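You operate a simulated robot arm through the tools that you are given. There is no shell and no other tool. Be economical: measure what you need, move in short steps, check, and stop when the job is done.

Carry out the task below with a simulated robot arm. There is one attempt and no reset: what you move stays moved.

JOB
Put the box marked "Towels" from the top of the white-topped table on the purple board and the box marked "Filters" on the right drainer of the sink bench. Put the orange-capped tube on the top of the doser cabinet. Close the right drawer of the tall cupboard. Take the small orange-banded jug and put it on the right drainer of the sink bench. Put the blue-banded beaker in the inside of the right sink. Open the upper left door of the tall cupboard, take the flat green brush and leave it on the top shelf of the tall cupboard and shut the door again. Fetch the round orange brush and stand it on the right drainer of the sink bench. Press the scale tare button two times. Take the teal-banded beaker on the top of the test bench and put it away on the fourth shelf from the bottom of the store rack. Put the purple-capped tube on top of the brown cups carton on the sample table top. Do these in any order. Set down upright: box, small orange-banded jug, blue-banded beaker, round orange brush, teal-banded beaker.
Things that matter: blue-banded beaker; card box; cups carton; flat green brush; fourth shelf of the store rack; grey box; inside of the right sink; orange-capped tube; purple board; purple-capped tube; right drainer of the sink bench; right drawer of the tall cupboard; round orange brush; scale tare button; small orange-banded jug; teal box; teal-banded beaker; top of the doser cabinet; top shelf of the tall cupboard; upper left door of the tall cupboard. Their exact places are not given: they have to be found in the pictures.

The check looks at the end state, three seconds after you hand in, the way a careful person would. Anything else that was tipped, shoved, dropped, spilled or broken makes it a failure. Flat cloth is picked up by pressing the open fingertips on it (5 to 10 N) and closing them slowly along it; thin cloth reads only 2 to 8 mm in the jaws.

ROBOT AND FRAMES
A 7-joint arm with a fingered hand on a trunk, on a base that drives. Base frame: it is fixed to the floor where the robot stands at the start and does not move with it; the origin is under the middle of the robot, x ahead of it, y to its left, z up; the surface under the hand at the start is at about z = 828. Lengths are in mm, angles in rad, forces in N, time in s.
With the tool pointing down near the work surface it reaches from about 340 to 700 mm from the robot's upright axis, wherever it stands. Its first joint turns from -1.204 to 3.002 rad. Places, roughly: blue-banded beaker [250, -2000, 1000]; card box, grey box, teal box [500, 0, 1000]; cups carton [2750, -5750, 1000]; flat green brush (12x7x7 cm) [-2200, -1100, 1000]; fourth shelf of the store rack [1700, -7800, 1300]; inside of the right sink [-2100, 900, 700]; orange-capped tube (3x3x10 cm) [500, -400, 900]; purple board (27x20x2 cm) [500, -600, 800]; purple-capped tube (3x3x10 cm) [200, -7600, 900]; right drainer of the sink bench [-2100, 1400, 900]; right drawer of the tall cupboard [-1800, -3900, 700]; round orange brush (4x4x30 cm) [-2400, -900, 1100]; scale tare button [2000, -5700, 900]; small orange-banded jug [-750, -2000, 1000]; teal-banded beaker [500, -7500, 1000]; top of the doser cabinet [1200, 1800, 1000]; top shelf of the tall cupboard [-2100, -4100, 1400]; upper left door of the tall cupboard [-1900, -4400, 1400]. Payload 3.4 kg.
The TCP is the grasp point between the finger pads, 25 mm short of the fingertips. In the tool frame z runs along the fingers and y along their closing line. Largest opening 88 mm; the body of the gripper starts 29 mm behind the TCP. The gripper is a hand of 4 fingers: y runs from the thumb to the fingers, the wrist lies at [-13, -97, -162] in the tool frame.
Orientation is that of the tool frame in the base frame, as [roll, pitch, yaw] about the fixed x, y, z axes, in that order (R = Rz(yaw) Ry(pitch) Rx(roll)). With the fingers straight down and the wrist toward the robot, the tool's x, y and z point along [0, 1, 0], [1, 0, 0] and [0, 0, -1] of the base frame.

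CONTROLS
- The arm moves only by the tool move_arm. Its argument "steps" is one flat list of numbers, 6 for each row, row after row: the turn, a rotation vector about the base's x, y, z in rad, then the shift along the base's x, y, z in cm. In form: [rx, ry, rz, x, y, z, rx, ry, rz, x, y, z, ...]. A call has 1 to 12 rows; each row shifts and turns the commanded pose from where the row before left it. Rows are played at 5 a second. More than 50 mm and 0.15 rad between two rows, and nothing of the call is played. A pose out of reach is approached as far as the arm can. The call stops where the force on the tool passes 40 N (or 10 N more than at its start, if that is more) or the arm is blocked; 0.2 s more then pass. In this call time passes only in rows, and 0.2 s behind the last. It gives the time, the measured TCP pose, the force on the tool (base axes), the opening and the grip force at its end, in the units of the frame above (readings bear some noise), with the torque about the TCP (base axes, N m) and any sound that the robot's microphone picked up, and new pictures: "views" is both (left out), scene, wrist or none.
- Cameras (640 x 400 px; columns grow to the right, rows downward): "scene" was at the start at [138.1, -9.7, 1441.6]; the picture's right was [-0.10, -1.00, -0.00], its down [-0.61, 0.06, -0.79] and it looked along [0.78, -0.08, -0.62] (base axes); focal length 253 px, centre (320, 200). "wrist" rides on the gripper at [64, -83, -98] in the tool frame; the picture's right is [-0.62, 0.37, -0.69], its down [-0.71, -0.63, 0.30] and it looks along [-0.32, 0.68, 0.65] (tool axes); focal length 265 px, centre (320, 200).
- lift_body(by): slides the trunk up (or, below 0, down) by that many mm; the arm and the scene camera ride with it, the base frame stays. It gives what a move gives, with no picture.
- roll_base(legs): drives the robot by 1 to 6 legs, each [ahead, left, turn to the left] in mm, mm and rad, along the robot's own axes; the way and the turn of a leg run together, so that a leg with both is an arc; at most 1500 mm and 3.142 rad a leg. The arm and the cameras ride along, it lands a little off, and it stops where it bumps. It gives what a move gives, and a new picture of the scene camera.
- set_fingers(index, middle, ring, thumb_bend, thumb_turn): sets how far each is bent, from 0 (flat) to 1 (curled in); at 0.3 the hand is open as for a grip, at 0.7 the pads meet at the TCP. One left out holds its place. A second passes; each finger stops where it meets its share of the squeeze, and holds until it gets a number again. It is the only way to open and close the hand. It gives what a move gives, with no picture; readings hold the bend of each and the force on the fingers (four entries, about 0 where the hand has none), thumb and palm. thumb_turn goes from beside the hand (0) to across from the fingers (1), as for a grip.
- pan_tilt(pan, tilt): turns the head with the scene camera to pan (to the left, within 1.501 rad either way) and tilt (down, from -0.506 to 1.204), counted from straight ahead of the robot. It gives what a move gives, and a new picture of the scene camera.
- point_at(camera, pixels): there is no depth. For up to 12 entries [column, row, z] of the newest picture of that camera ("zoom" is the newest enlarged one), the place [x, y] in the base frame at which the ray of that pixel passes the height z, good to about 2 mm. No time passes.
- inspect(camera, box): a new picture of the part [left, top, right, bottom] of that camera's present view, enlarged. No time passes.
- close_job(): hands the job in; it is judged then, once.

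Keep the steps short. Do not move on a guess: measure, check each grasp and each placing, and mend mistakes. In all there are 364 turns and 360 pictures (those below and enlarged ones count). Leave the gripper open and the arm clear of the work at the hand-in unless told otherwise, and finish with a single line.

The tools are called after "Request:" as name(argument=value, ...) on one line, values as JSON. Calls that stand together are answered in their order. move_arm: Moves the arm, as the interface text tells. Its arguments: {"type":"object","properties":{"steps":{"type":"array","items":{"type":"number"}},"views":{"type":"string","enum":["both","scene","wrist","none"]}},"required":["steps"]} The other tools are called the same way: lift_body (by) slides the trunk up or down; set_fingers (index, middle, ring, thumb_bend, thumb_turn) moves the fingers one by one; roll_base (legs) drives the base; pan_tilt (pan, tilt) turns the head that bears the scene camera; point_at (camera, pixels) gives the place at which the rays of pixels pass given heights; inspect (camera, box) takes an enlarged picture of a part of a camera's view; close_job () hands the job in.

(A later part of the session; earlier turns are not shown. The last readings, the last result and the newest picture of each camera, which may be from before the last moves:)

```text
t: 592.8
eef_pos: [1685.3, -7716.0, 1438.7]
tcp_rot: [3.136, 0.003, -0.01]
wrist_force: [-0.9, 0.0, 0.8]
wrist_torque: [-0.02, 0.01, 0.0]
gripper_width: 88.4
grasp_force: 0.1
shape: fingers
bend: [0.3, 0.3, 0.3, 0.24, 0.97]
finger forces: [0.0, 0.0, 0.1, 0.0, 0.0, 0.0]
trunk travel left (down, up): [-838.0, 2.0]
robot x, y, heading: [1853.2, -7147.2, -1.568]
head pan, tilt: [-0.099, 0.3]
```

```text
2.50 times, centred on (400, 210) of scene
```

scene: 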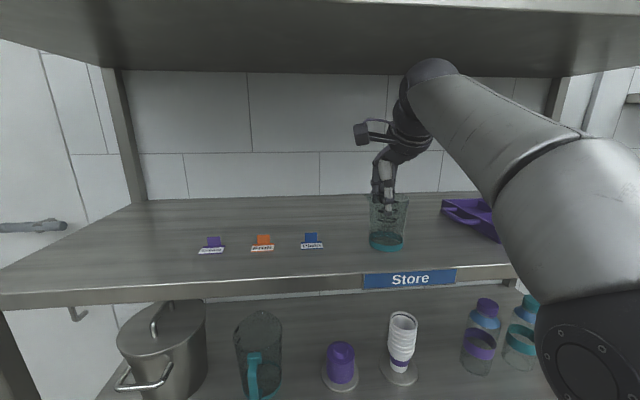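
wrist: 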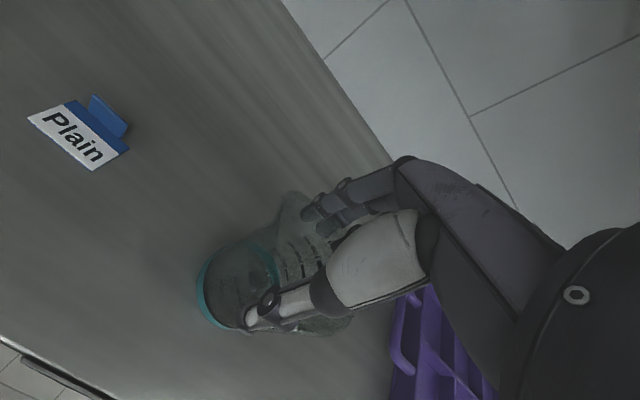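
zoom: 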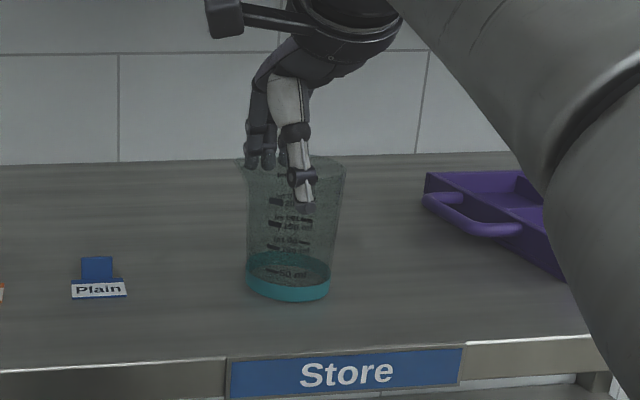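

The beaker stands on shelf 4. To avoid the shelf above, I open wider and slide the hand sideways (+x) off the beaker, then back out.

Request:
set_fingers(index=0.2, middle=0.2, ring=0.2, thumb_bend=0.17)

Request:
move_arm(steps=[0, 0, 0, 0, 0, 0.8], views="wrist")

```text
t: 593.8
eef_pos: [1685.6, -7716.2, 1438.9]
tcp_rot: [3.135, 0.004, -0.009]
wrist_force: [0.7, -0.5, -0.3]
wrist_torque: [0.0, 0.02, 0.0]
gripper_width: 105.3
grasp_force: 0.0
shape: fingers
bend: [0.2, 0.2, 0.2, 0.17, 0.97]
finger forces: [0.1, 0.0, 0.1, 0.1, 0.0, 0.0]
trunk travel left (down, up): [-838.0, 2.0]
robot x, y, heading: [1855.6, -7146.6, -1.57]
head pan, tilt: [-0.099, 0.3]
```

```text
t: 594.2
eef_pos: [1683.5, -7716.5, 1447.1]
tcp_rot: [3.134, 0.005, -0.009]
wrist_force: [0.8, -0.2, -0.7]
wrist_torque: [0.0, -0.02, 0.01]
gripper_width: 105.1
grasp_force: 0.1
shape: fingers
bend: [0.2, 0.2, 0.2, 0.17, 0.97]
finger forces: [0.0, 0.0, 0.0, 0.0, 0.0, 0.0]
trunk travel left (down, up): [-838.0, 2.0]
robot x, y, heading: [1852.6, -7151.5, -1.578]
head pan, tilt: [-0.099, 0.3]
```

wrist: 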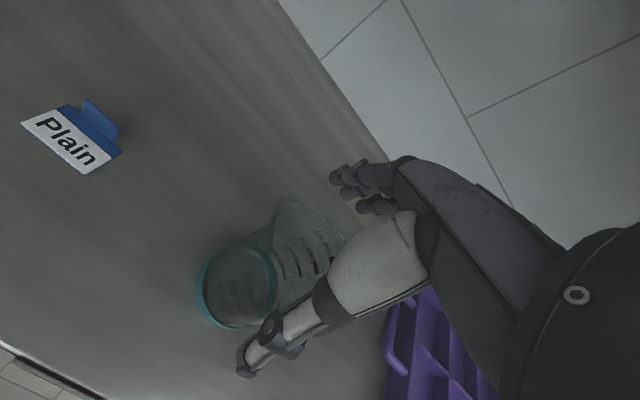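

Slide left 115 with the base, then back out.

Request:
roll_base(legs=[[0, 115, 0]])

Request:
inspect(camera="scene", box=[250, 100, 550, 300])

```text
t: 595.4
eef_pos: [1798.8, -7717.1, 1446.8]
tcp_rot: [3.136, 0.003, -0.014]
wrist_force: [0.1, 0.1, -0.6]
wrist_torque: [0.06, -0.04, 0.01]
gripper_width: 105.1
grasp_force: 0.0
shape: fingers
bend: [0.2, 0.2, 0.2, 0.17, 0.97]
finger forces: [0.0, 0.1, 0.0, 0.0, 0.1, 0.1]
trunk travel left (down, up): [-838.0, 2.0]
robot x, y, heading: [1969.9, -7147.7, -1.577]
head pan, tilt: [-0.099, 0.3]
```

scene: 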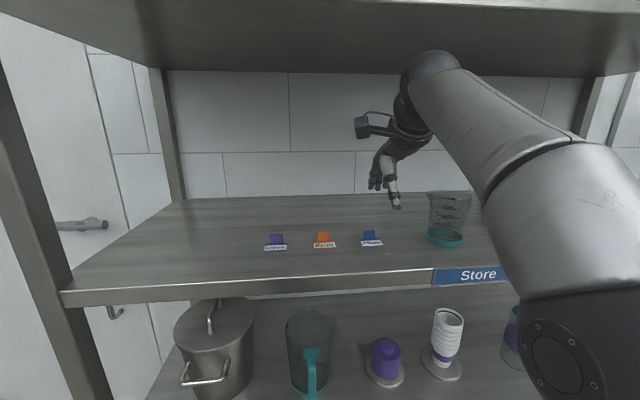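

```text
2.00 times, centred on (400, 200) of scene
```

zoom: 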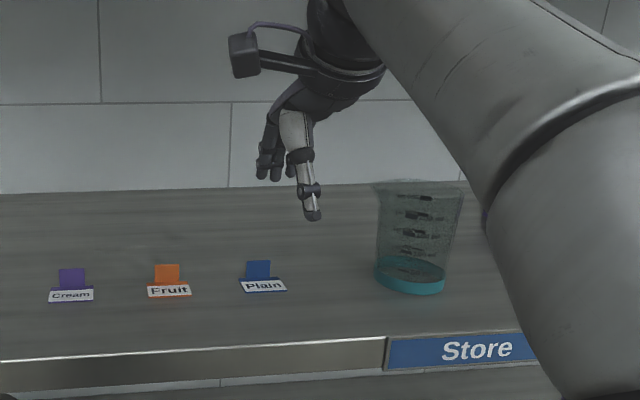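

Beaker stands upright on the fourth shelf. Back out, lower, and drive right to the purple-capped tube.

Request:
roll_base(legs=[[-450, 0, 0.006]])

Request:
lift_body(by=-88)

Request:
move_arm(steps=[0, 0, 0, 0, 0, -4, 0, 0, 0, 0, 0, -4, 0, 0, 0, 0, 0, -4, 0, 0, 0, 0, 0, -4], views="none")

Request:
roll_base(legs=[[0, -1500, 0]])

Request:
pan_tilt(pan=-0.2, tilt=0.7)

```text
t: 598.1
eef_pos: [1801.6, -7263.4, 1446.8]
tcp_rot: [3.133, 0.004, -0.011]
wrist_force: [0.7, -0.3, 0.1]
wrist_torque: [0.03, 0.01, -0.04]
gripper_width: 105.1
grasp_force: 0.1
shape: fingers
bend: [0.2, 0.2, 0.2, 0.17, 0.97]
finger forces: [0.0, 0.1, 0.1, 0.0, 0.0, 0.1]
trunk travel left (down, up): [-838.0, 2.0]
robot x, y, heading: [1968.8, -6693.6, -1.577]
head pan, tilt: [-0.099, 0.3]
```

scene: 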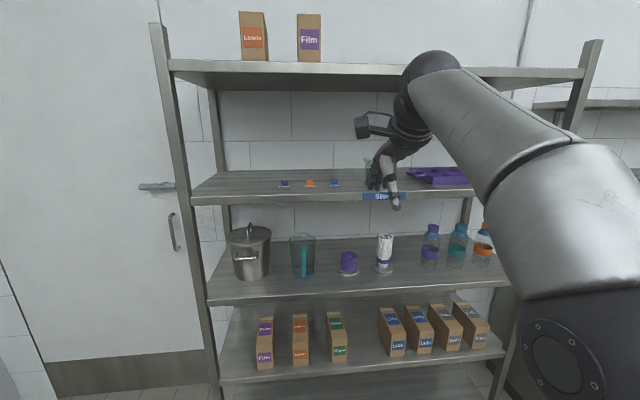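

```text
t: 599.4
eef_pos: [1801.4, -7261.5, 1358.7]
tcp_rot: [3.134, 0.001, -0.013]
wrist_force: [0.2, -0.1, 1.7]
wrist_torque: [0.01, 0.01, -0.03]
gripper_width: 105.2
grasp_force: 0.1
shape: fingers
bend: [0.2, 0.2, 0.2, 0.17, 0.97]
finger forces: [0.1, 0.1, 0.0, 0.0, 0.0, 0.1]
trunk travel left (down, up): [-750.0, 90.0]
robot x, y, heading: [1973.2, -6696.6, -1.573]
head pan, tilt: [-0.099, 0.3]
```

```text
t: 600.4
eef_pos: [1801.8, -7263.5, 1196.4]
tcp_rot: [3.134, 0.005, -0.012]
wrist_force: [0.0, -0.1, -0.1]
wrist_torque: [0.02, -0.01, -0.01]
gripper_width: 105.2
grasp_force: 0.0
shape: fingers
bend: [0.2, 0.2, 0.2, 0.17, 0.97]
finger forces: [0.1, 0.0, 0.0, 0.1, 0.0, 0.1]
trunk travel left (down, up): [-750.0, 90.0]
robot x, y, heading: [1974.2, -6695.9, -1.571]
head pan, tilt: [-0.099, 0.3]
```

```text
t: 607.9
eef_pos: [273.7, -7244.4, 1196.4]
tcp_rot: [3.132, 0.004, -0.023]
wrist_force: [0.3, -0.4, 0.3]
wrist_torque: [0.01, 0.01, 0.01]
gripper_width: 105.5
grasp_force: 0.1
shape: fingers
bend: [0.2, 0.2, 0.2, 0.17, 0.97]
finger forces: [0.0, 0.1, 0.1, 0.0, 0.1, 0.1]
trunk travel left (down, up): [-750.0, 90.0]
robot x, y, heading: [448.7, -6677.5, -1.591]
head pan, tilt: [-0.099, 0.3]
```

scene: 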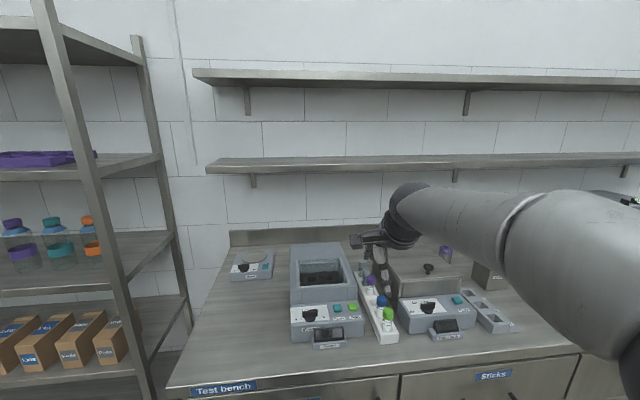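

```text
t: 608.8
eef_pos: [274.6, -7244.2, 1196.5]
tcp_rot: [3.135, 0.004, -0.025]
wrist_force: [0.0, -0.2, -0.5]
wrist_torque: [-0.01, 0.01, 0.01]
gripper_width: 105.0
grasp_force: 0.0
shape: fingers
bend: [0.2, 0.2, 0.2, 0.17, 0.97]
finger forces: [0.0, 0.0, 0.0, 0.0, 0.0, 0.0]
trunk travel left (down, up): [-750.0, 90.0]
robot x, y, heading: [451.5, -6675.7, -1.59]
head pan, tilt: [-0.201, 0.7]
```

scene: 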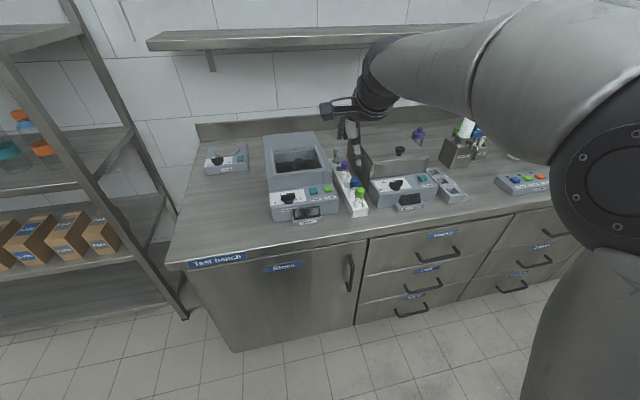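

I drive right 60, ahead 200 and look from above with the wrist camera.

Request:
roll_base(legs=[[0, -60, 0.02], [190, 0, 0]])

Request:
move_arm(steps=[0, 0, 0, 0, -1, 0, 0, 0, 0, 0, -1, 0])

Request:
inspect(camera="wrist", box=[60, 100, 400, 380])

```text
t: 610.9
eef_pos: [225.5, -7439.4, 1196.1]
tcp_rot: [3.135, 0.004, -0.004]
wrist_force: [0.0, -0.3, -0.7]
wrist_torque: [-0.01, 0.02, -0.01]
gripper_width: 105.4
grasp_force: 0.0
shape: fingers
bend: [0.2, 0.2, 0.2, 0.17, 0.97]
finger forces: [0.0, 0.1, 0.1, 0.0, 0.1, 0.1]
trunk travel left (down, up): [-750.0, 90.0]
robot x, y, heading: [393.2, -6869.6, -1.572]
head pan, tilt: [-0.201, 0.7]
```

scene: 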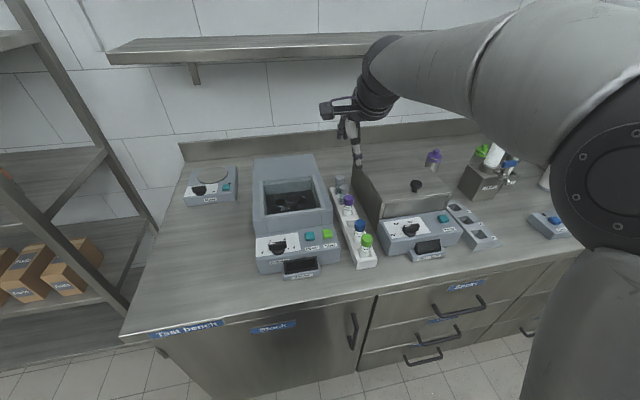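

```text
t: 611.5
eef_pos: [226.2, -7460.3, 1198.0]
tcp_rot: [3.135, 0.003, -0.004]
wrist_force: [0.0, 0.1, 0.0]
wrist_torque: [0.01, 0.03, -0.01]
gripper_width: 105.2
grasp_force: 0.0
shape: fingers
bend: [0.2, 0.2, 0.2, 0.17, 0.97]
finger forces: [0.0, 0.1, 0.0, 0.0, 0.0, 0.1]
trunk travel left (down, up): [-750.0, 90.0]
robot x, y, heading: [394.3, -6868.5, -1.566]
head pan, tilt: [-0.201, 0.7]
```

scene: 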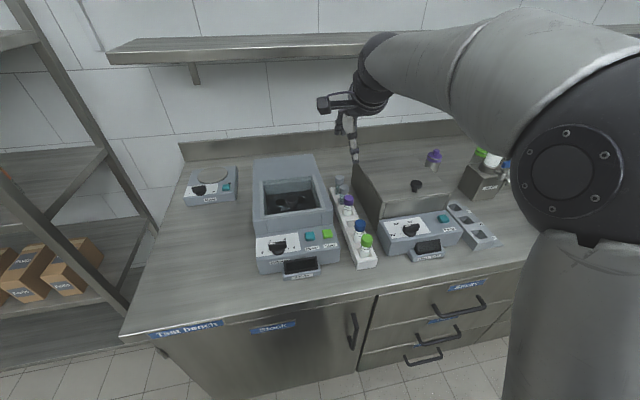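
wrist: 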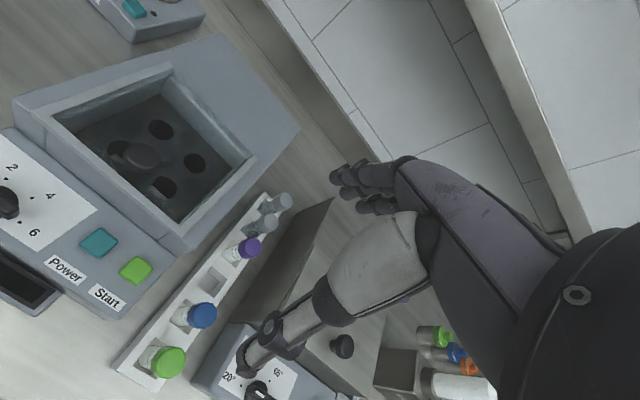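

```text
1.43 times, centred on (230, 240) of wrist
```

zoom: 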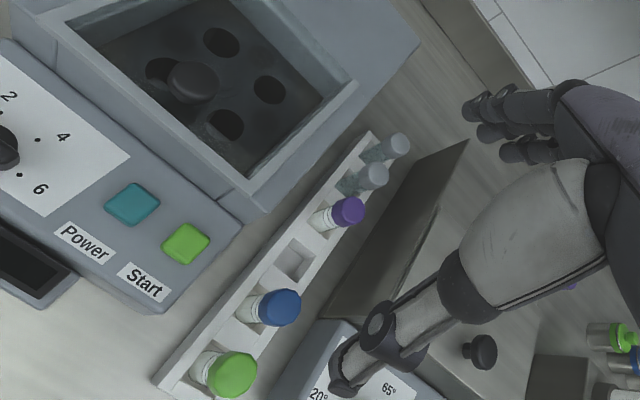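

Request:
point_at(camera="wrist", pixels=[[173, 362, 965], [203, 315, 965], [250, 247, 965], [267, 223, 965], [283, 202, 965], [117, 367, 920], [265, 195, 920], [182, 248, 960], [300, 128, 960], [333, 200, 960], [235, 318, 960]])

Request:
inspect(camera="wrist", box=[180, 170, 340, 300])

```text
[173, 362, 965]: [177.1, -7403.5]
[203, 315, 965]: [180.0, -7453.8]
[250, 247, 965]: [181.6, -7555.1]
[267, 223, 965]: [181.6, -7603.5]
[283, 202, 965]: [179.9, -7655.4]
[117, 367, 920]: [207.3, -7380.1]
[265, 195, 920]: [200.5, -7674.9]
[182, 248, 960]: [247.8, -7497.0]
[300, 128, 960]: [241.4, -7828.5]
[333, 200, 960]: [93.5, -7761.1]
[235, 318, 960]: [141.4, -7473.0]
```

```text
3.08 times, centred on (260, 235) of wrist
```

zoom: 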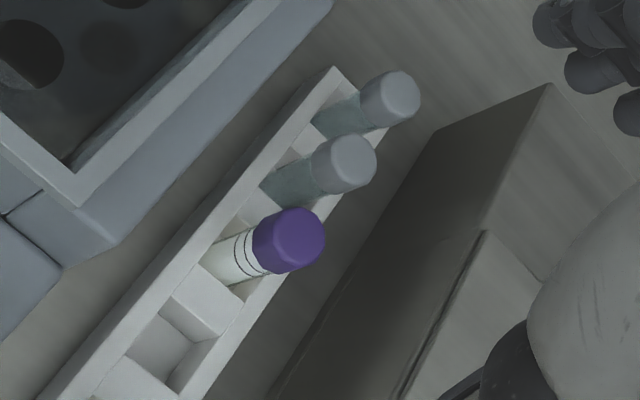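

Request:
inspect(camera="scene", box=[300, 150, 420, 280])

Request:
point_at(camera="scene", pixels=[[348, 196, 960], [348, 196, 980], [348, 196, 1000], [340, 178, 980], [366, 237, 980], [360, 222, 980]])

Request:
point_at(camera="wrist", pixels=[[252, 246, 960], [252, 246, 980], [252, 246, 1000], [205, 313, 980], [176, 360, 980]])

```text
3.08 times, centred on (360, 215) of scene
```

zoom: 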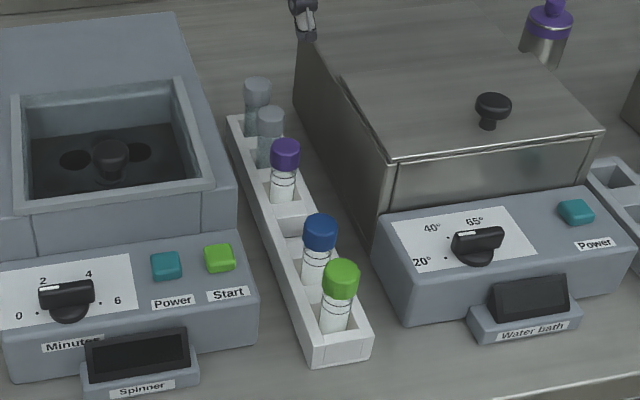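

```text
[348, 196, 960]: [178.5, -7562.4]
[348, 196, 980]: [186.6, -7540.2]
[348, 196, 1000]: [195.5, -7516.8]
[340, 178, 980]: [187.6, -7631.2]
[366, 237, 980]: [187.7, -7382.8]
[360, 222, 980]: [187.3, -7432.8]
```

```text
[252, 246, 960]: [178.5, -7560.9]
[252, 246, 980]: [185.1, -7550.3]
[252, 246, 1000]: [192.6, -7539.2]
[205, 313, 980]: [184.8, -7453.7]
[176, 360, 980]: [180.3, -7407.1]
```

Pitch is 50 mm; purple at about (180,-7557), cap top ≈965. With the hand closing along y, thumb goes in the empty slot's side, fingers in the 24 mm gap. Preshape the hand, drive ahead 45 and right 45, then hover.

Request:
set_fingers(index=0.5, middle=0.5, ring=0.5, thumb_bend=0.32)

Request:
roll_base(legs=[[45, -44, 0]])

Request:
move_arm(steps=[0, 0, 0, 0, -2, -3, 0, 0, 0, 0, -1.5, -4, 0, 0, 0, 0, -1, -4, 0, 0, 0, 0, 0, -3])

```text
t: 612.5
eef_pos: [224.8, -7459.4, 1196.7]
tcp_rot: [3.135, 0.004, -0.004]
wrist_force: [1.0, 0.4, 0.3]
wrist_torque: [-0.01, -0.01, -0.01]
gripper_width: 61.7
grasp_force: 0.0
shape: fingers
bend: [0.5, 0.5, 0.5, 0.32, 0.97]
finger forces: [0.0, 0.0, 0.0, 0.0, 0.0, 0.0]
trunk travel left (down, up): [-750.0, 90.0]
robot x, y, heading: [391.8, -6868.6, -1.576]
head pan, tilt: [-0.201, 0.7]
```

```text
t: 613.5
eef_pos: [179.0, -7503.8, 1197.3]
tcp_rot: [3.135, 0.004, -0.008]
wrist_force: [-0.2, -0.3, -0.5]
wrist_torque: [0.02, 0.02, -0.02]
gripper_width: 61.7
grasp_force: 0.1
shape: fingers
bend: [0.5, 0.5, 0.5, 0.32, 0.97]
finger forces: [0.0, 0.0, 0.0, 0.1, 0.0, 0.1]
trunk travel left (down, up): [-750.0, 90.0]
robot x, y, heading: [347.7, -6912.2, -1.57]
head pan, tilt: [-0.201, 0.7]
```

scene: 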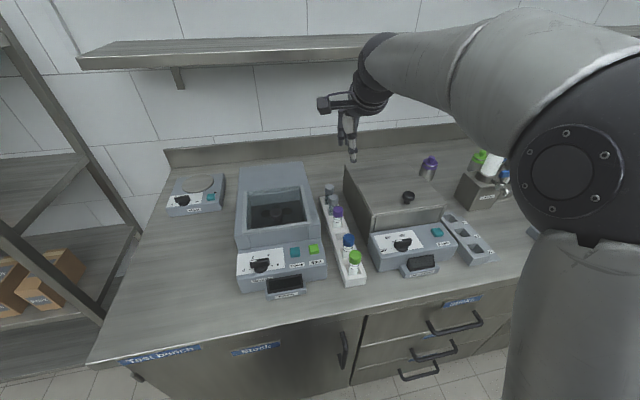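

```text
t: 614.5
eef_pos: [180.9, -7550.0, 1054.7]
tcp_rot: [3.133, 0.003, -0.005]
wrist_force: [-0.1, 0.6, -0.3]
wrist_torque: [-0.02, 0.0, -0.01]
gripper_width: 61.6
grasp_force: 0.0
shape: fingers
bend: [0.5, 0.5, 0.5, 0.32, 0.97]
finger forces: [0.0, 0.0, 0.0, 0.1, 0.0, 0.1]
trunk travel left (down, up): [-750.0, 90.0]
robot x, y, heading: [347.2, -6914.3, -1.572]
head pan, tilt: [-0.201, 0.7]
```

scene: 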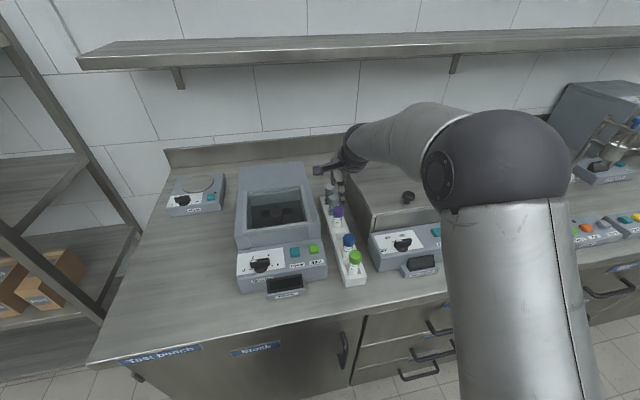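
wrist: 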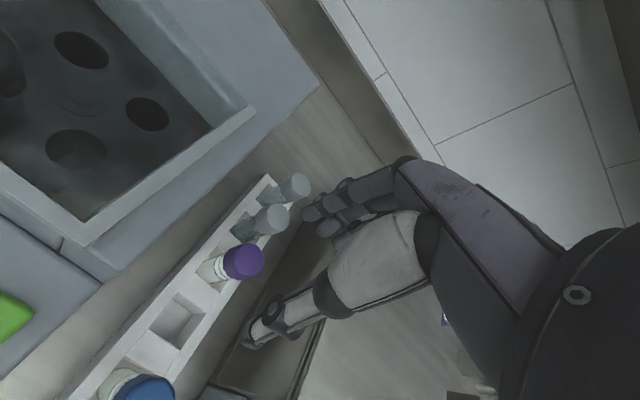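

Request:
inspect(camera="wrist", box=[180, 150, 360, 330])

Request:
point_at(camera="wrist", pixels=[[247, 259, 955], [247, 259, 965], [247, 259, 975], [273, 218, 965], [295, 185, 965], [155, 388, 965]])

```text
2.22 times, centred on (270, 240) of wrist
```

zoom: 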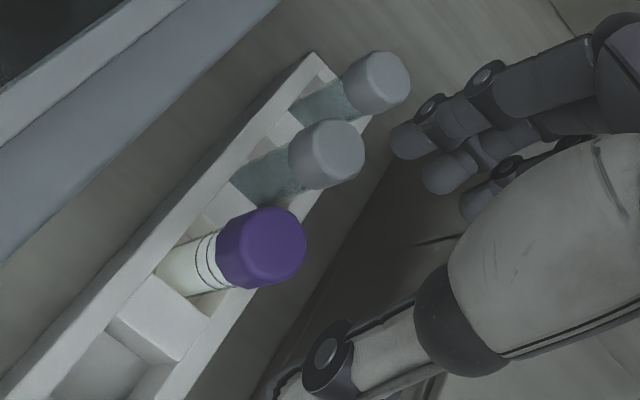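

```text
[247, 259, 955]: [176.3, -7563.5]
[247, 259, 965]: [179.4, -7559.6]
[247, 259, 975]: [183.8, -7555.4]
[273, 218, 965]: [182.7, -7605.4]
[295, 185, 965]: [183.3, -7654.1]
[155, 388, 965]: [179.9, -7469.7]
```

Request:
move_arm(steps=[0, 0, 0, -0.1, -0.6, -2, 0, 0, 0, 0, 0, -2, 0, 0, 0, 0, 0, -1.5], views="wrist")

Request:
inspect(camera="wrist", box=[180, 150, 360, 350])

```text
t: 615.3
eef_pos: [179.4, -7555.8, 1000.5]
tcp_rot: [3.132, 0.004, -0.009]
wrist_force: [0.0, -0.4, 0.0]
wrist_torque: [0.0, -0.01, 0.0]
gripper_width: 61.5
grasp_force: 0.1
shape: fingers
bend: [0.5, 0.5, 0.5, 0.32, 0.97]
finger forces: [0.0, 0.1, 0.1, 0.1, 0.0, 0.0]
trunk travel left (down, up): [-750.0, 90.0]
robot x, y, heading: [351.6, -6911.4, -1.574]
head pan, tilt: [-0.201, 0.7]
```

wrist: 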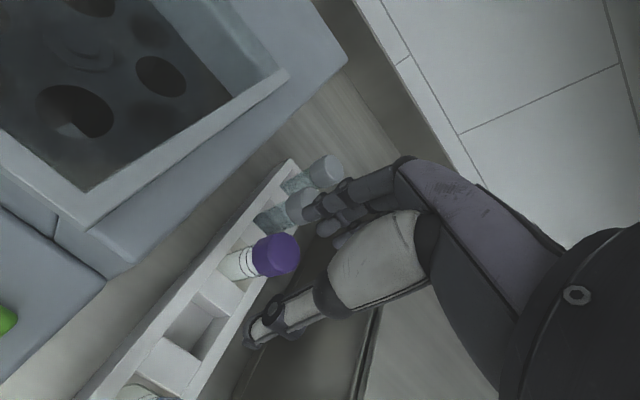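

```text
2.00 times, centred on (270, 250) of wrist
```

zoom: 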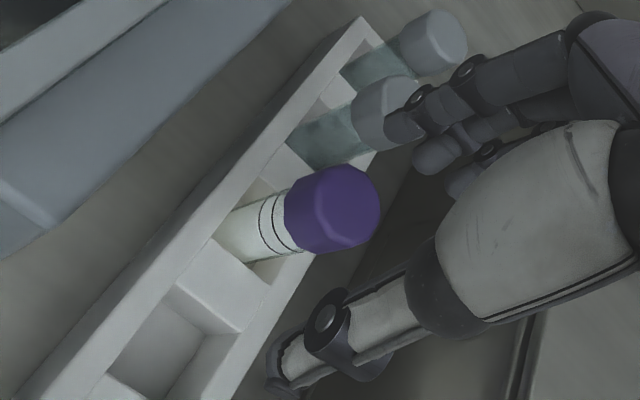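

Request:
point_at(camera="wrist", pixels=[[283, 254, 960], [283, 254, 970], [283, 254, 980], [305, 206, 965], [262, 268, 945], [240, 275, 925]])

```text
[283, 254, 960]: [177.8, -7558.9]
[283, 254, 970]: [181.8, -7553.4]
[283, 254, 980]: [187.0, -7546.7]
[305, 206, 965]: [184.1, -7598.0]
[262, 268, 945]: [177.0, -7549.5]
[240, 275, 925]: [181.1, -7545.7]
```

Narrow the far fingers a bit (0.55), fine-tune, and lower carefully.

Request:
set_fingers(index=0.55, middle=0.55, ring=0.55, thumb_bend=0.36)

Request:
move_arm(steps=[0, 0, 0, 0, -0.1, -0.8, 0, 0, 0, 0, 0, -0.7], views="wrist")

Request:
inspect(camera="wrist", box=[210, 150, 390, 350])

```text
t: 616.3
eef_pos: [179.8, -7554.9, 1000.9]
tcp_rot: [3.136, 0.003, -0.008]
wrist_force: [0.3, -0.1, -0.5]
wrist_torque: [-0.02, 0.01, -0.01]
gripper_width: 52.0
grasp_force: 0.0
shape: fingers
bend: [0.55, 0.55, 0.55, 0.36, 0.97]
finger forces: [0.1, 0.0, 0.0, 0.0, 0.0, 0.0]
trunk travel left (down, up): [-750.0, 90.0]
robot x, y, heading: [344.5, -6913.9, -1.569]
head pan, tilt: [-0.201, 0.7]
```

```text
t: 616.9
eef_pos: [180.2, -7555.8, 987.3]
tcp_rot: [3.133, 0.004, -0.007]
wrist_force: [0.3, -0.2, 0.0]
wrist_torque: [0.0, -0.02, -0.03]
gripper_width: 52.1
grasp_force: 0.0
shape: fingers
bend: [0.55, 0.55, 0.55, 0.36, 0.97]
finger forces: [0.0, 0.0, 0.0, 0.0, 0.0, 0.0]
trunk travel left (down, up): [-750.0, 90.0]
robot x, y, heading: [347.9, -6915.5, -1.57]
head pan, tilt: [-0.201, 0.7]
```

wrist: 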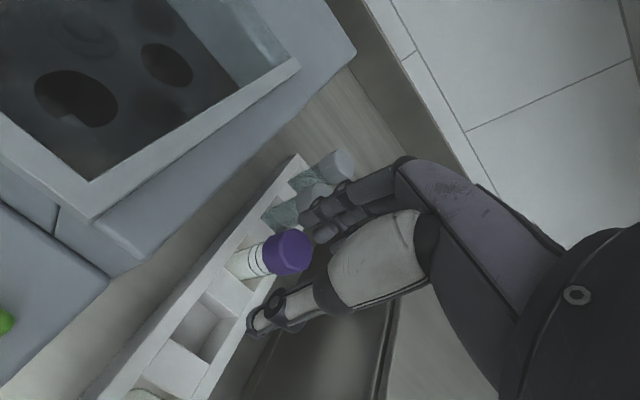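

```text
2.00 times, centred on (300, 250) of wrist
```

zoom: 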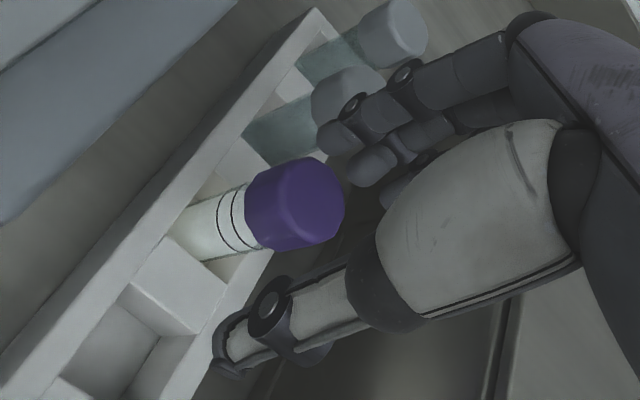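

The far fingers go between the caps. Lower 14 mm more.

Request:
move_arm(steps=[0, 0, 0, 0, 0, -0.5, 0, 0, 0, 0, 0, -0.5, 0, 0, 0, 0, 0, -0.4], views="wrist")

Request:
inspect(camera="wrist", box=[210, 150, 390, 350])

```text
t: 617.7
eef_pos: [179.5, -7554.7, 975.6]
tcp_rot: [3.128, 0.004, -0.007]
wrist_force: [-0.1, -1.1, 5.7]
wrist_torque: [-0.18, 0.03, 0.03]
gripper_width: 52.0
grasp_force: 3.2
shape: fingers
bend: [0.55, 0.54, 0.55, 0.36, 0.97]
finger forces: [0.0, 6.3, 0.1, 0.0, 0.1, 0.1]
trunk travel left (down, up): [-750.0, 90.0]
robot x, y, heading: [348.1, -6914.4, -1.575]
head pan, tilt: [-0.201, 0.7]
```

wrist: 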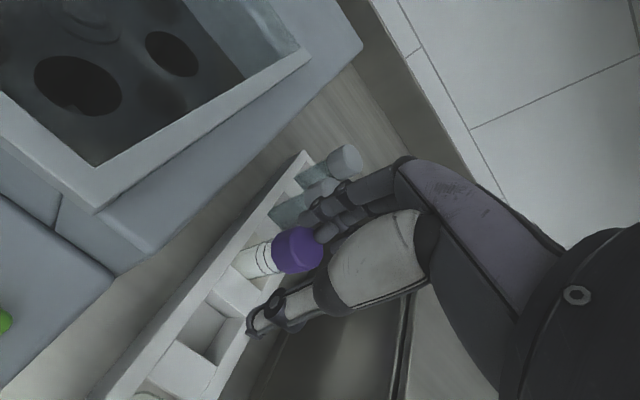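

```text
2.00 times, centred on (300, 250) of wrist
```

zoom: 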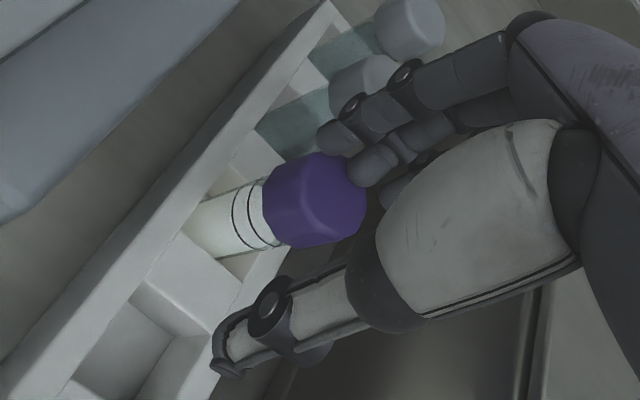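

The middle fingertip touches the purple cap's top edge. Raise 4, shift −y 4, lower again.

Request:
move_arm(steps=[0, 0, 0, 0, 0, 0.6, 0, 0, 0, 0, -0.5, 0, 0, 0, 0, 0, 0, -0.6, 0, 0, 0, 0, 0, -0.4], views="wrist")

Request:
inspect(camera="wrist", box=[210, 150, 390, 350])

```text
t: 618.7
eef_pos: [179.7, -7561.8, 974.5]
tcp_rot: [3.123, 0.004, -0.007]
wrist_force: [0.3, -1.7, 16.1]
wrist_torque: [-0.41, 0.11, 0.02]
gripper_width: 52.1
grasp_force: 8.0
shape: fingers
bend: [0.55, 0.53, 0.55, 0.36, 0.97]
finger forces: [0.0, 16.6, 0.0, 0.0, 0.1, 0.0]
trunk travel left (down, up): [-750.0, 90.0]
robot x, y, heading: [349.2, -6914.6, -1.575]
head pan, tilt: [-0.201, 0.7]
```

wrist: 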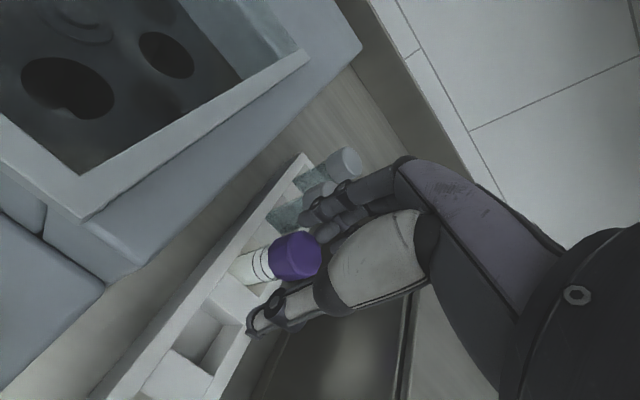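

```text
2.00 times, centred on (300, 250) of wrist
```

zoom: 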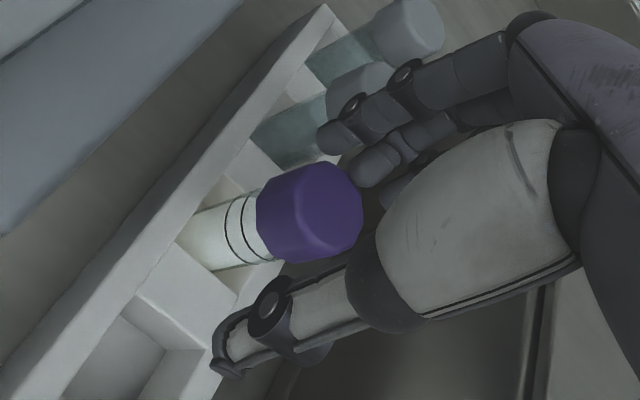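

Request:
inspect(camera="scene", box=[290, 150, 410, 250])

```text
4.00 times, centred on (350, 200) of scene
```

zoom: 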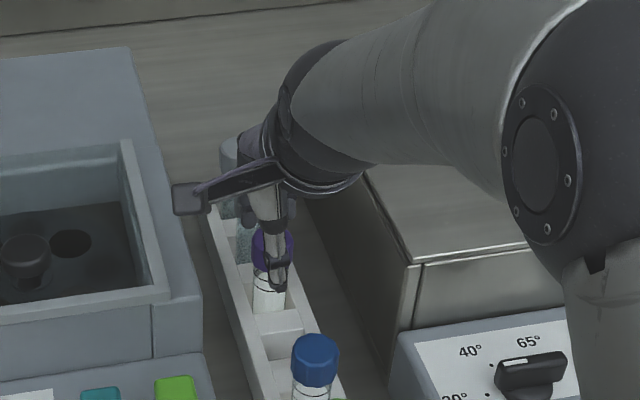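

Try midway y=−7558.

Request:
move_arm(steps=[0, 0, 0, 0, 0, 1.2, 0, 0, 0, 0, 0.35, 0, 0, 0, 0, 0, 0, -0.6, 0, 0, 0, 0, 0, -0.6], views="none")

```text
t: 619.7
eef_pos: [179.9, -7557.4, 974.0]
tcp_rot: [3.123, 0.005, -0.007]
wrist_force: [-0.3, -3.1, 16.2]
wrist_torque: [-0.42, 0.12, 0.02]
gripper_width: 52.1
grasp_force: 8.7
shape: fingers
bend: [0.55, 0.53, 0.55, 0.36, 0.97]
finger forces: [0.1, 16.8, 0.0, 0.1, 0.0, 0.1]
trunk travel left (down, up): [-750.0, 90.0]
robot x, y, heading: [349.1, -6911.7, -1.568]
head pan, tilt: [-0.201, 0.7]
```

The contact height suggests the cap top is ≈950, so the tube is at about (175,-7564). Shift to y≈−7566, x≈176 and lower.

Request:
move_arm(steps=[0, 0, 0, 0, 0, 1.2, 0, 0, 0, -0.4, -0.9, 0, 0, 0, 0, 0, 0, -0.7, 0, 0, 0, 0, 0, -0.6, 0, 0, 0, 0, 0, -0.5], views="wrist")

Request:
inspect(camera="wrist", box=[210, 150, 390, 350])

```text
t: 620.9
eef_pos: [174.0, -7567.3, 962.4]
tcp_rot: [3.134, 0.003, -0.007]
wrist_force: [0.7, 0.8, -0.7]
wrist_torque: [0.0, 0.0, 0.02]
gripper_width: 51.8
grasp_force: 0.0
shape: fingers
bend: [0.55, 0.55, 0.55, 0.36, 0.97]
finger forces: [0.0, 0.1, 0.0, 0.0, 0.0, 0.0]
trunk travel left (down, up): [-750.0, 90.0]
robot x, y, heading: [349.7, -6916.2, -1.568]
head pan, tilt: [-0.201, 0.7]
```

wrist: 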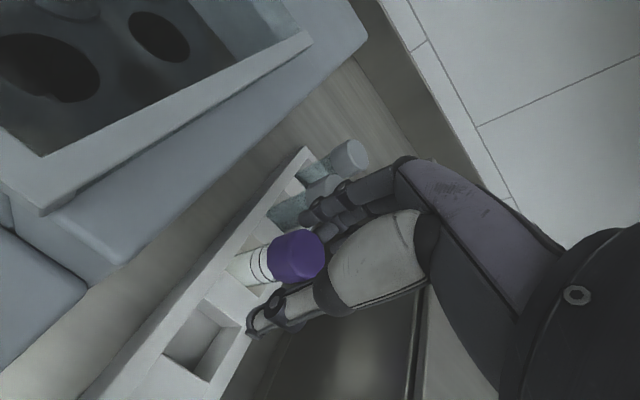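

```text
2.00 times, centred on (300, 250) of wrist
```

zoom: 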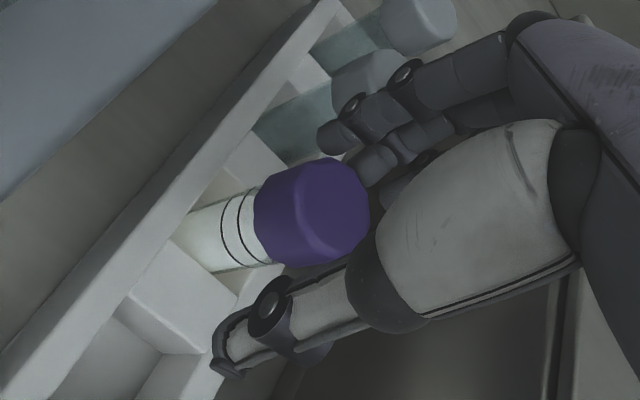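

No contact now. Lower 6 more, then close the thumb, then the fingers.

Request:
move_arm(steps=[0, 0, 0, 0, 0, -0.4, 0, 0, 0, 0, 0, -0.3], views="none")

Request:
set_fingers(index=0.62, middle=0.62, ring=0.62, thumb_bend=0.66)

Request:
inspect(camera="wrist", box=[210, 150, 390, 350])

```text
t: 621.5
eef_pos: [175.1, -7566.9, 957.3]
tcp_rot: [3.133, 0.002, -0.008]
wrist_force: [0.1, -0.6, 0.0]
wrist_torque: [-0.04, -0.04, 0.0]
gripper_width: 51.8
grasp_force: 0.0
shape: fingers
bend: [0.55, 0.55, 0.55, 0.36, 0.97]
finger forces: [0.0, 0.1, 0.1, 0.0, 0.0, 0.0]
trunk travel left (down, up): [-750.0, 90.0]
robot x, y, heading: [345.1, -6916.9, -1.571]
head pan, tilt: [-0.201, 0.7]
```

```text
t: 622.5
eef_pos: [175.8, -7565.8, 956.3]
tcp_rot: [3.133, 0.003, -0.008]
wrist_force: [-0.3, 0.3, 0.3]
wrist_torque: [0.03, -0.03, -0.01]
gripper_width: 20.0
grasp_force: 3.6
shape: fingers
bend: [0.6, 0.6, 0.62, 0.61, 0.97]
finger forces: [1.6, 2.0, 0.0, 0.0, 3.5, 0.0]
trunk travel left (down, up): [-750.0, 90.0]
robot x, y, heading: [347.6, -6918.3, -1.573]
head pan, tilt: [-0.201, 0.7]
```

```text
2.00 times, centred on (300, 250) of wrist
```

zoom: 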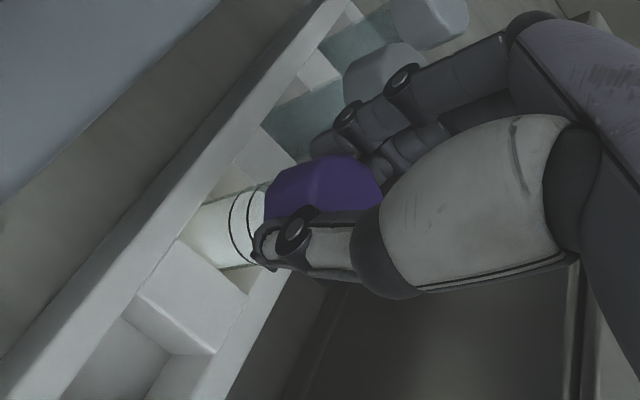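

Gripping the cap. Tighten and lift straight up.

Request:
set_fingers(index=0.72, middle=0.72, ring=0.62, thumb_bend=0.72)

Request:
move_arm(steps=[0, 0, 0, 0, 0, 1, 0, 0, 0, 0, 0, 2, 0, 0, 0, 0, 0, 3, 0, 0, 0, 0, 0, 4])

```text
t: 623.5
eef_pos: [174.8, -7567.2, 956.5]
tcp_rot: [3.134, 0.004, -0.007]
wrist_force: [0.1, -0.1, 0.9]
wrist_torque: [0.04, -0.04, -0.01]
gripper_width: 17.5
grasp_force: 11.8
shape: fingers
bend: [0.62, 0.64, 0.62, 0.6, 0.95]
finger forces: [6.1, 6.2, 0.1, 0.1, 10.9, 0.0]
trunk travel left (down, up): [-750.0, 90.0]
robot x, y, heading: [348.5, -6915.8, -1.567]
head pan, tilt: [-0.201, 0.7]
```

```text
t: 624.5
eef_pos: [175.6, -7567.0, 1056.6]
tcp_rot: [3.134, 0.004, -0.007]
wrist_force: [-0.5, 0.3, -0.1]
wrist_torque: [-0.01, 0.03, 0.0]
gripper_width: 17.5
grasp_force: 11.5
shape: fingers
bend: [0.71, 0.64, 0.62, 0.6, 0.95]
finger forces: [6.1, 6.3, 0.1, 0.0, 10.9, 0.0]
trunk travel left (down, up): [-750.0, 90.0]
robot x, y, heading: [343.6, -6914.7, -1.57]
head pan, tilt: [-0.201, 0.7]
```

scene: 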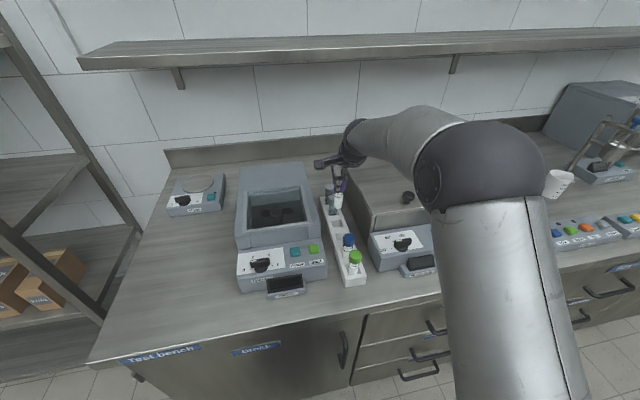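
wrist: 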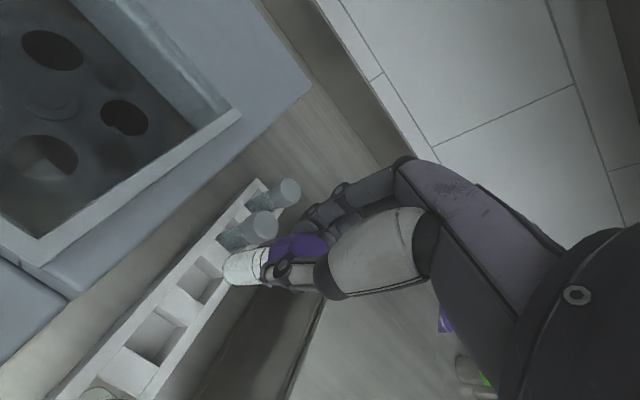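

The tube is out and the other tubes stay. Raise, back off and drive around the sample table's west end to its north side.

Request:
move_arm(steps=[0, 0, 0, 0, 1, 4, 0, 0, 0, 0, 2, 4, 0, 0, 0, 0, 2, 4], views="none")

Request:
roll_base(legs=[[-260, 0, 0], [0, -550, 0], [-1400, 0, 0]])

Request:
pan_tilt(pan=1.3, tilt=0.35)

```text
t: 625.3
eef_pos: [175.8, -7513.9, 1179.0]
tcp_rot: [3.131, 0.003, -0.007]
wrist_force: [0.5, 0.8, -0.6]
wrist_torque: [0.04, -0.01, 0.01]
gripper_width: 17.4
grasp_force: 11.6
shape: fingers
bend: [0.71, 0.64, 0.62, 0.6, 0.95]
finger forces: [5.9, 6.4, 0.0, 0.0, 10.8, 0.1]
trunk travel left (down, up): [-750.0, 90.0]
robot x, y, heading: [349.6, -6915.6, -1.573]
head pan, tilt: [-0.201, 0.7]
```

```text
t: 636.4
eef_pos: [-371.0, -5877.8, 1178.0]
tcp_rot: [3.135, 0.004, -0.017]
wrist_force: [0.4, 0.1, -0.5]
wrist_torque: [0.0, 0.01, 0.01]
gripper_width: 17.5
grasp_force: 11.1
shape: fingers
bend: [0.71, 0.64, 0.62, 0.6, 0.95]
finger forces: [6.0, 6.4, 0.0, 0.0, 10.8, 0.0]
trunk travel left (down, up): [-750.0, 90.0]
robot x, y, heading: [-192.4, -5277.6, -1.582]
head pan, tilt: [-0.201, 0.7]
```

scene: 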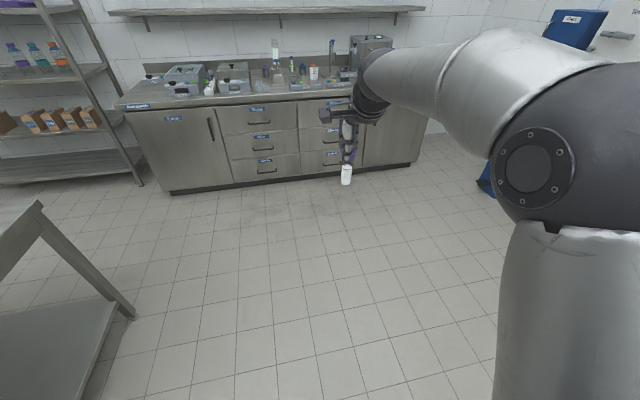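

```text
t: 638.0
eef_pos: [-368.6, -5877.8, 1177.6]
tcp_rot: [3.135, 0.002, -0.018]
wrist_force: [-0.1, 0.0, 0.4]
wrist_torque: [0.02, -0.02, -0.01]
gripper_width: 17.3
grasp_force: 12.1
shape: fingers
bend: [0.71, 0.64, 0.62, 0.6, 0.95]
finger forces: [5.9, 6.3, 0.1, 0.1, 10.8, 0.1]
trunk travel left (down, up): [-750.0, 90.0]
robot x, y, heading: [-193.6, -5278.2, -1.582]
head pan, tilt: [1.3, 0.351]
```

scene: 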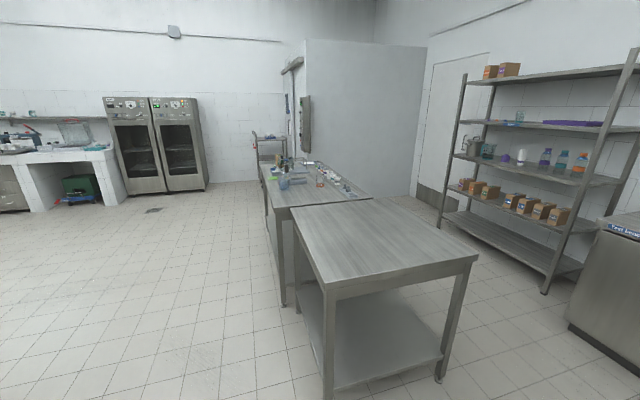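

Request:
point_at(camera="scene", pixels=[[330, 285, 840], [293, 222, 840], [285, 300, 0], [283, 208, 840], [262, 165, 840], [372, 197, 840], [478, 258, 840], [265, 215, 0]])

Request:
roll_base(legs=[[60, 1500, 0.011]])

Request:
pan_tilt(pan=0.7, tilt=0.5)

```text
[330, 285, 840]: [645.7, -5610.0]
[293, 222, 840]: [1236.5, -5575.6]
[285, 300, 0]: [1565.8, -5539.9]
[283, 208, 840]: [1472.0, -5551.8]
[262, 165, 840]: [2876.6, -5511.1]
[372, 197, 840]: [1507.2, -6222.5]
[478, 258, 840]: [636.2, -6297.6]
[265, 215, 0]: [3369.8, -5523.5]
```

```text
refused: leg 1 is longer than a leg can be; nothing moved
```

```text
t: 639.0
eef_pos: [-369.7, -5876.9, 1179.4]
tcp_rot: [3.135, 0.003, -0.019]
wrist_force: [0.0, -0.3, -1.0]
wrist_torque: [0.03, 0.02, -0.01]
gripper_width: 17.4
grasp_force: 11.7
shape: fingers
bend: [0.71, 0.64, 0.62, 0.6, 0.95]
finger forces: [5.8, 6.3, 0.0, 0.0, 10.8, 0.0]
trunk travel left (down, up): [-750.0, 90.0]
robot x, y, heading: [-192.1, -5278.6, -1.583]
head pan, tilt: [0.7, 0.499]
```

scene: 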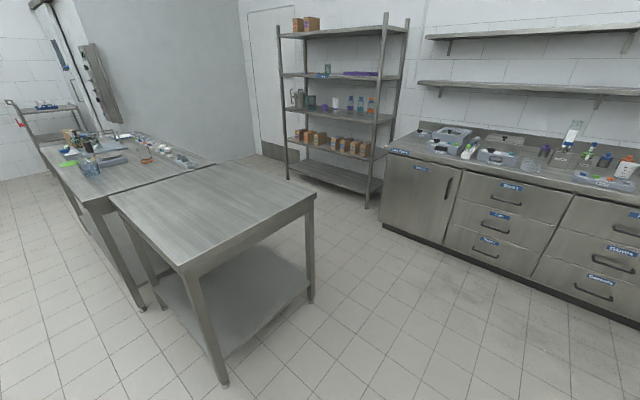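

The sample table spans x 1470–3300, y −5550…−6222. I move further north (back 330) and then east 1480 and 700.

Request:
roll_base(legs=[[-330, 0, 0.012], [0, 1480, 0], [0, 600, 0]])

Request:
pan_tilt(pan=0.3, tilt=0.55)

```text
t: 651.1
eef_pos: [1735.4, -5531.0, 1178.0]
tcp_rot: [3.134, 0.004, 0.004]
wrist_force: [0.4, -0.3, -0.6]
wrist_torque: [-0.01, -0.01, -0.01]
gripper_width: 17.7
grasp_force: 11.7
shape: fingers
bend: [0.71, 0.64, 0.62, 0.6, 0.95]
finger forces: [5.9, 6.4, 0.0, 0.0, 10.7, 0.1]
trunk travel left (down, up): [-750.0, 90.0]
robot x, y, heading: [1901.3, -4924.6, -1.557]
head pan, tilt: [0.7, 0.499]
```

scene: 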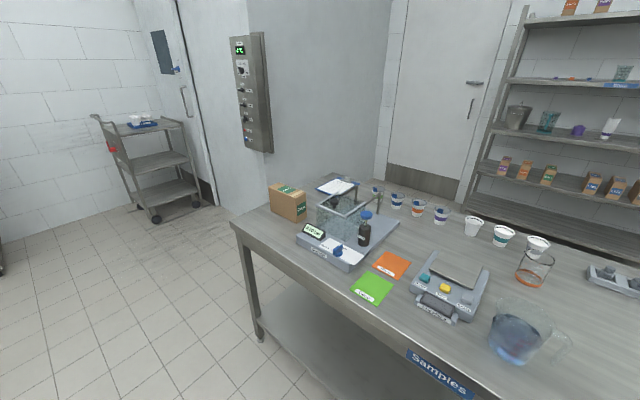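

```text
t: 652.0
eef_pos: [1734.6, -5531.6, 1177.7]
tcp_rot: [3.134, 0.004, 0.004]
wrist_force: [-0.3, 0.2, -0.1]
wrist_torque: [0.02, 0.01, -0.01]
gripper_width: 17.4
grasp_force: 11.5
shape: fingers
bend: [0.71, 0.64, 0.62, 0.6, 0.95]
finger forces: [6.0, 6.4, 0.1, 0.0, 10.6, 0.0]
trunk travel left (down, up): [-750.0, 90.0]
robot x, y, heading: [1900.3, -4925.3, -1.555]
head pan, tilt: [0.3, 0.55]
```

scene: 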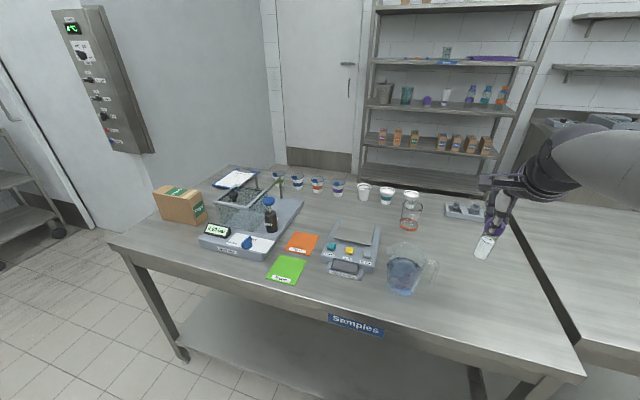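

Request:
inspect(camera="scene", box=[290, 200, 450, 310])

Request:
inspect(camera="scene", box=[130, 150, 310, 290])

Request:
point_at(camera="scene", pixels=[[164, 215, 850], [196, 224, 850], [207, 214, 850], [155, 190, 950], [190, 197, 950], [205, 190, 950], [331, 246, 870], [349, 251, 870], [364, 250, 870], [108, 247, 840], [582, 380, 840]])

```text
3.64 times, centred on (370, 255) of scene
```

zoom: 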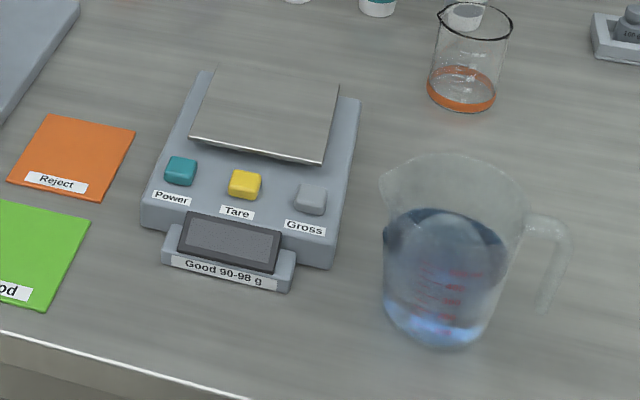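

```text
2.86 times, centred on (220, 220) of scene
```

zoom: 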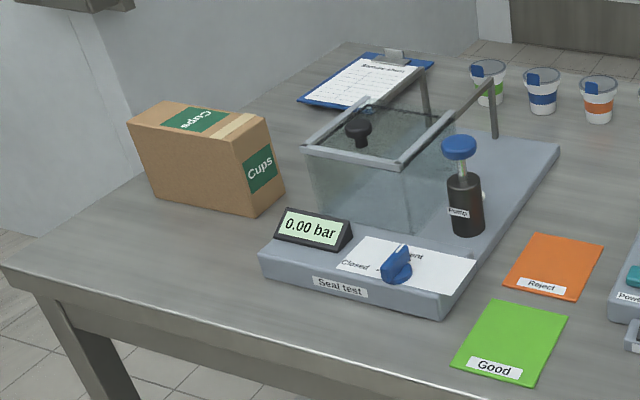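

```text
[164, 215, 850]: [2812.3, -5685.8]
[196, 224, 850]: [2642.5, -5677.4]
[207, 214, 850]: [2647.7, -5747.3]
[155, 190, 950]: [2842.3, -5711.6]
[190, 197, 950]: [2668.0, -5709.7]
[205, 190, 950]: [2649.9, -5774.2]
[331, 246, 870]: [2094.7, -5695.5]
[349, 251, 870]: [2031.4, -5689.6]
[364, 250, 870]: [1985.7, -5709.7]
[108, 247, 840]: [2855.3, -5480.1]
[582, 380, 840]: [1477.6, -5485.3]
```

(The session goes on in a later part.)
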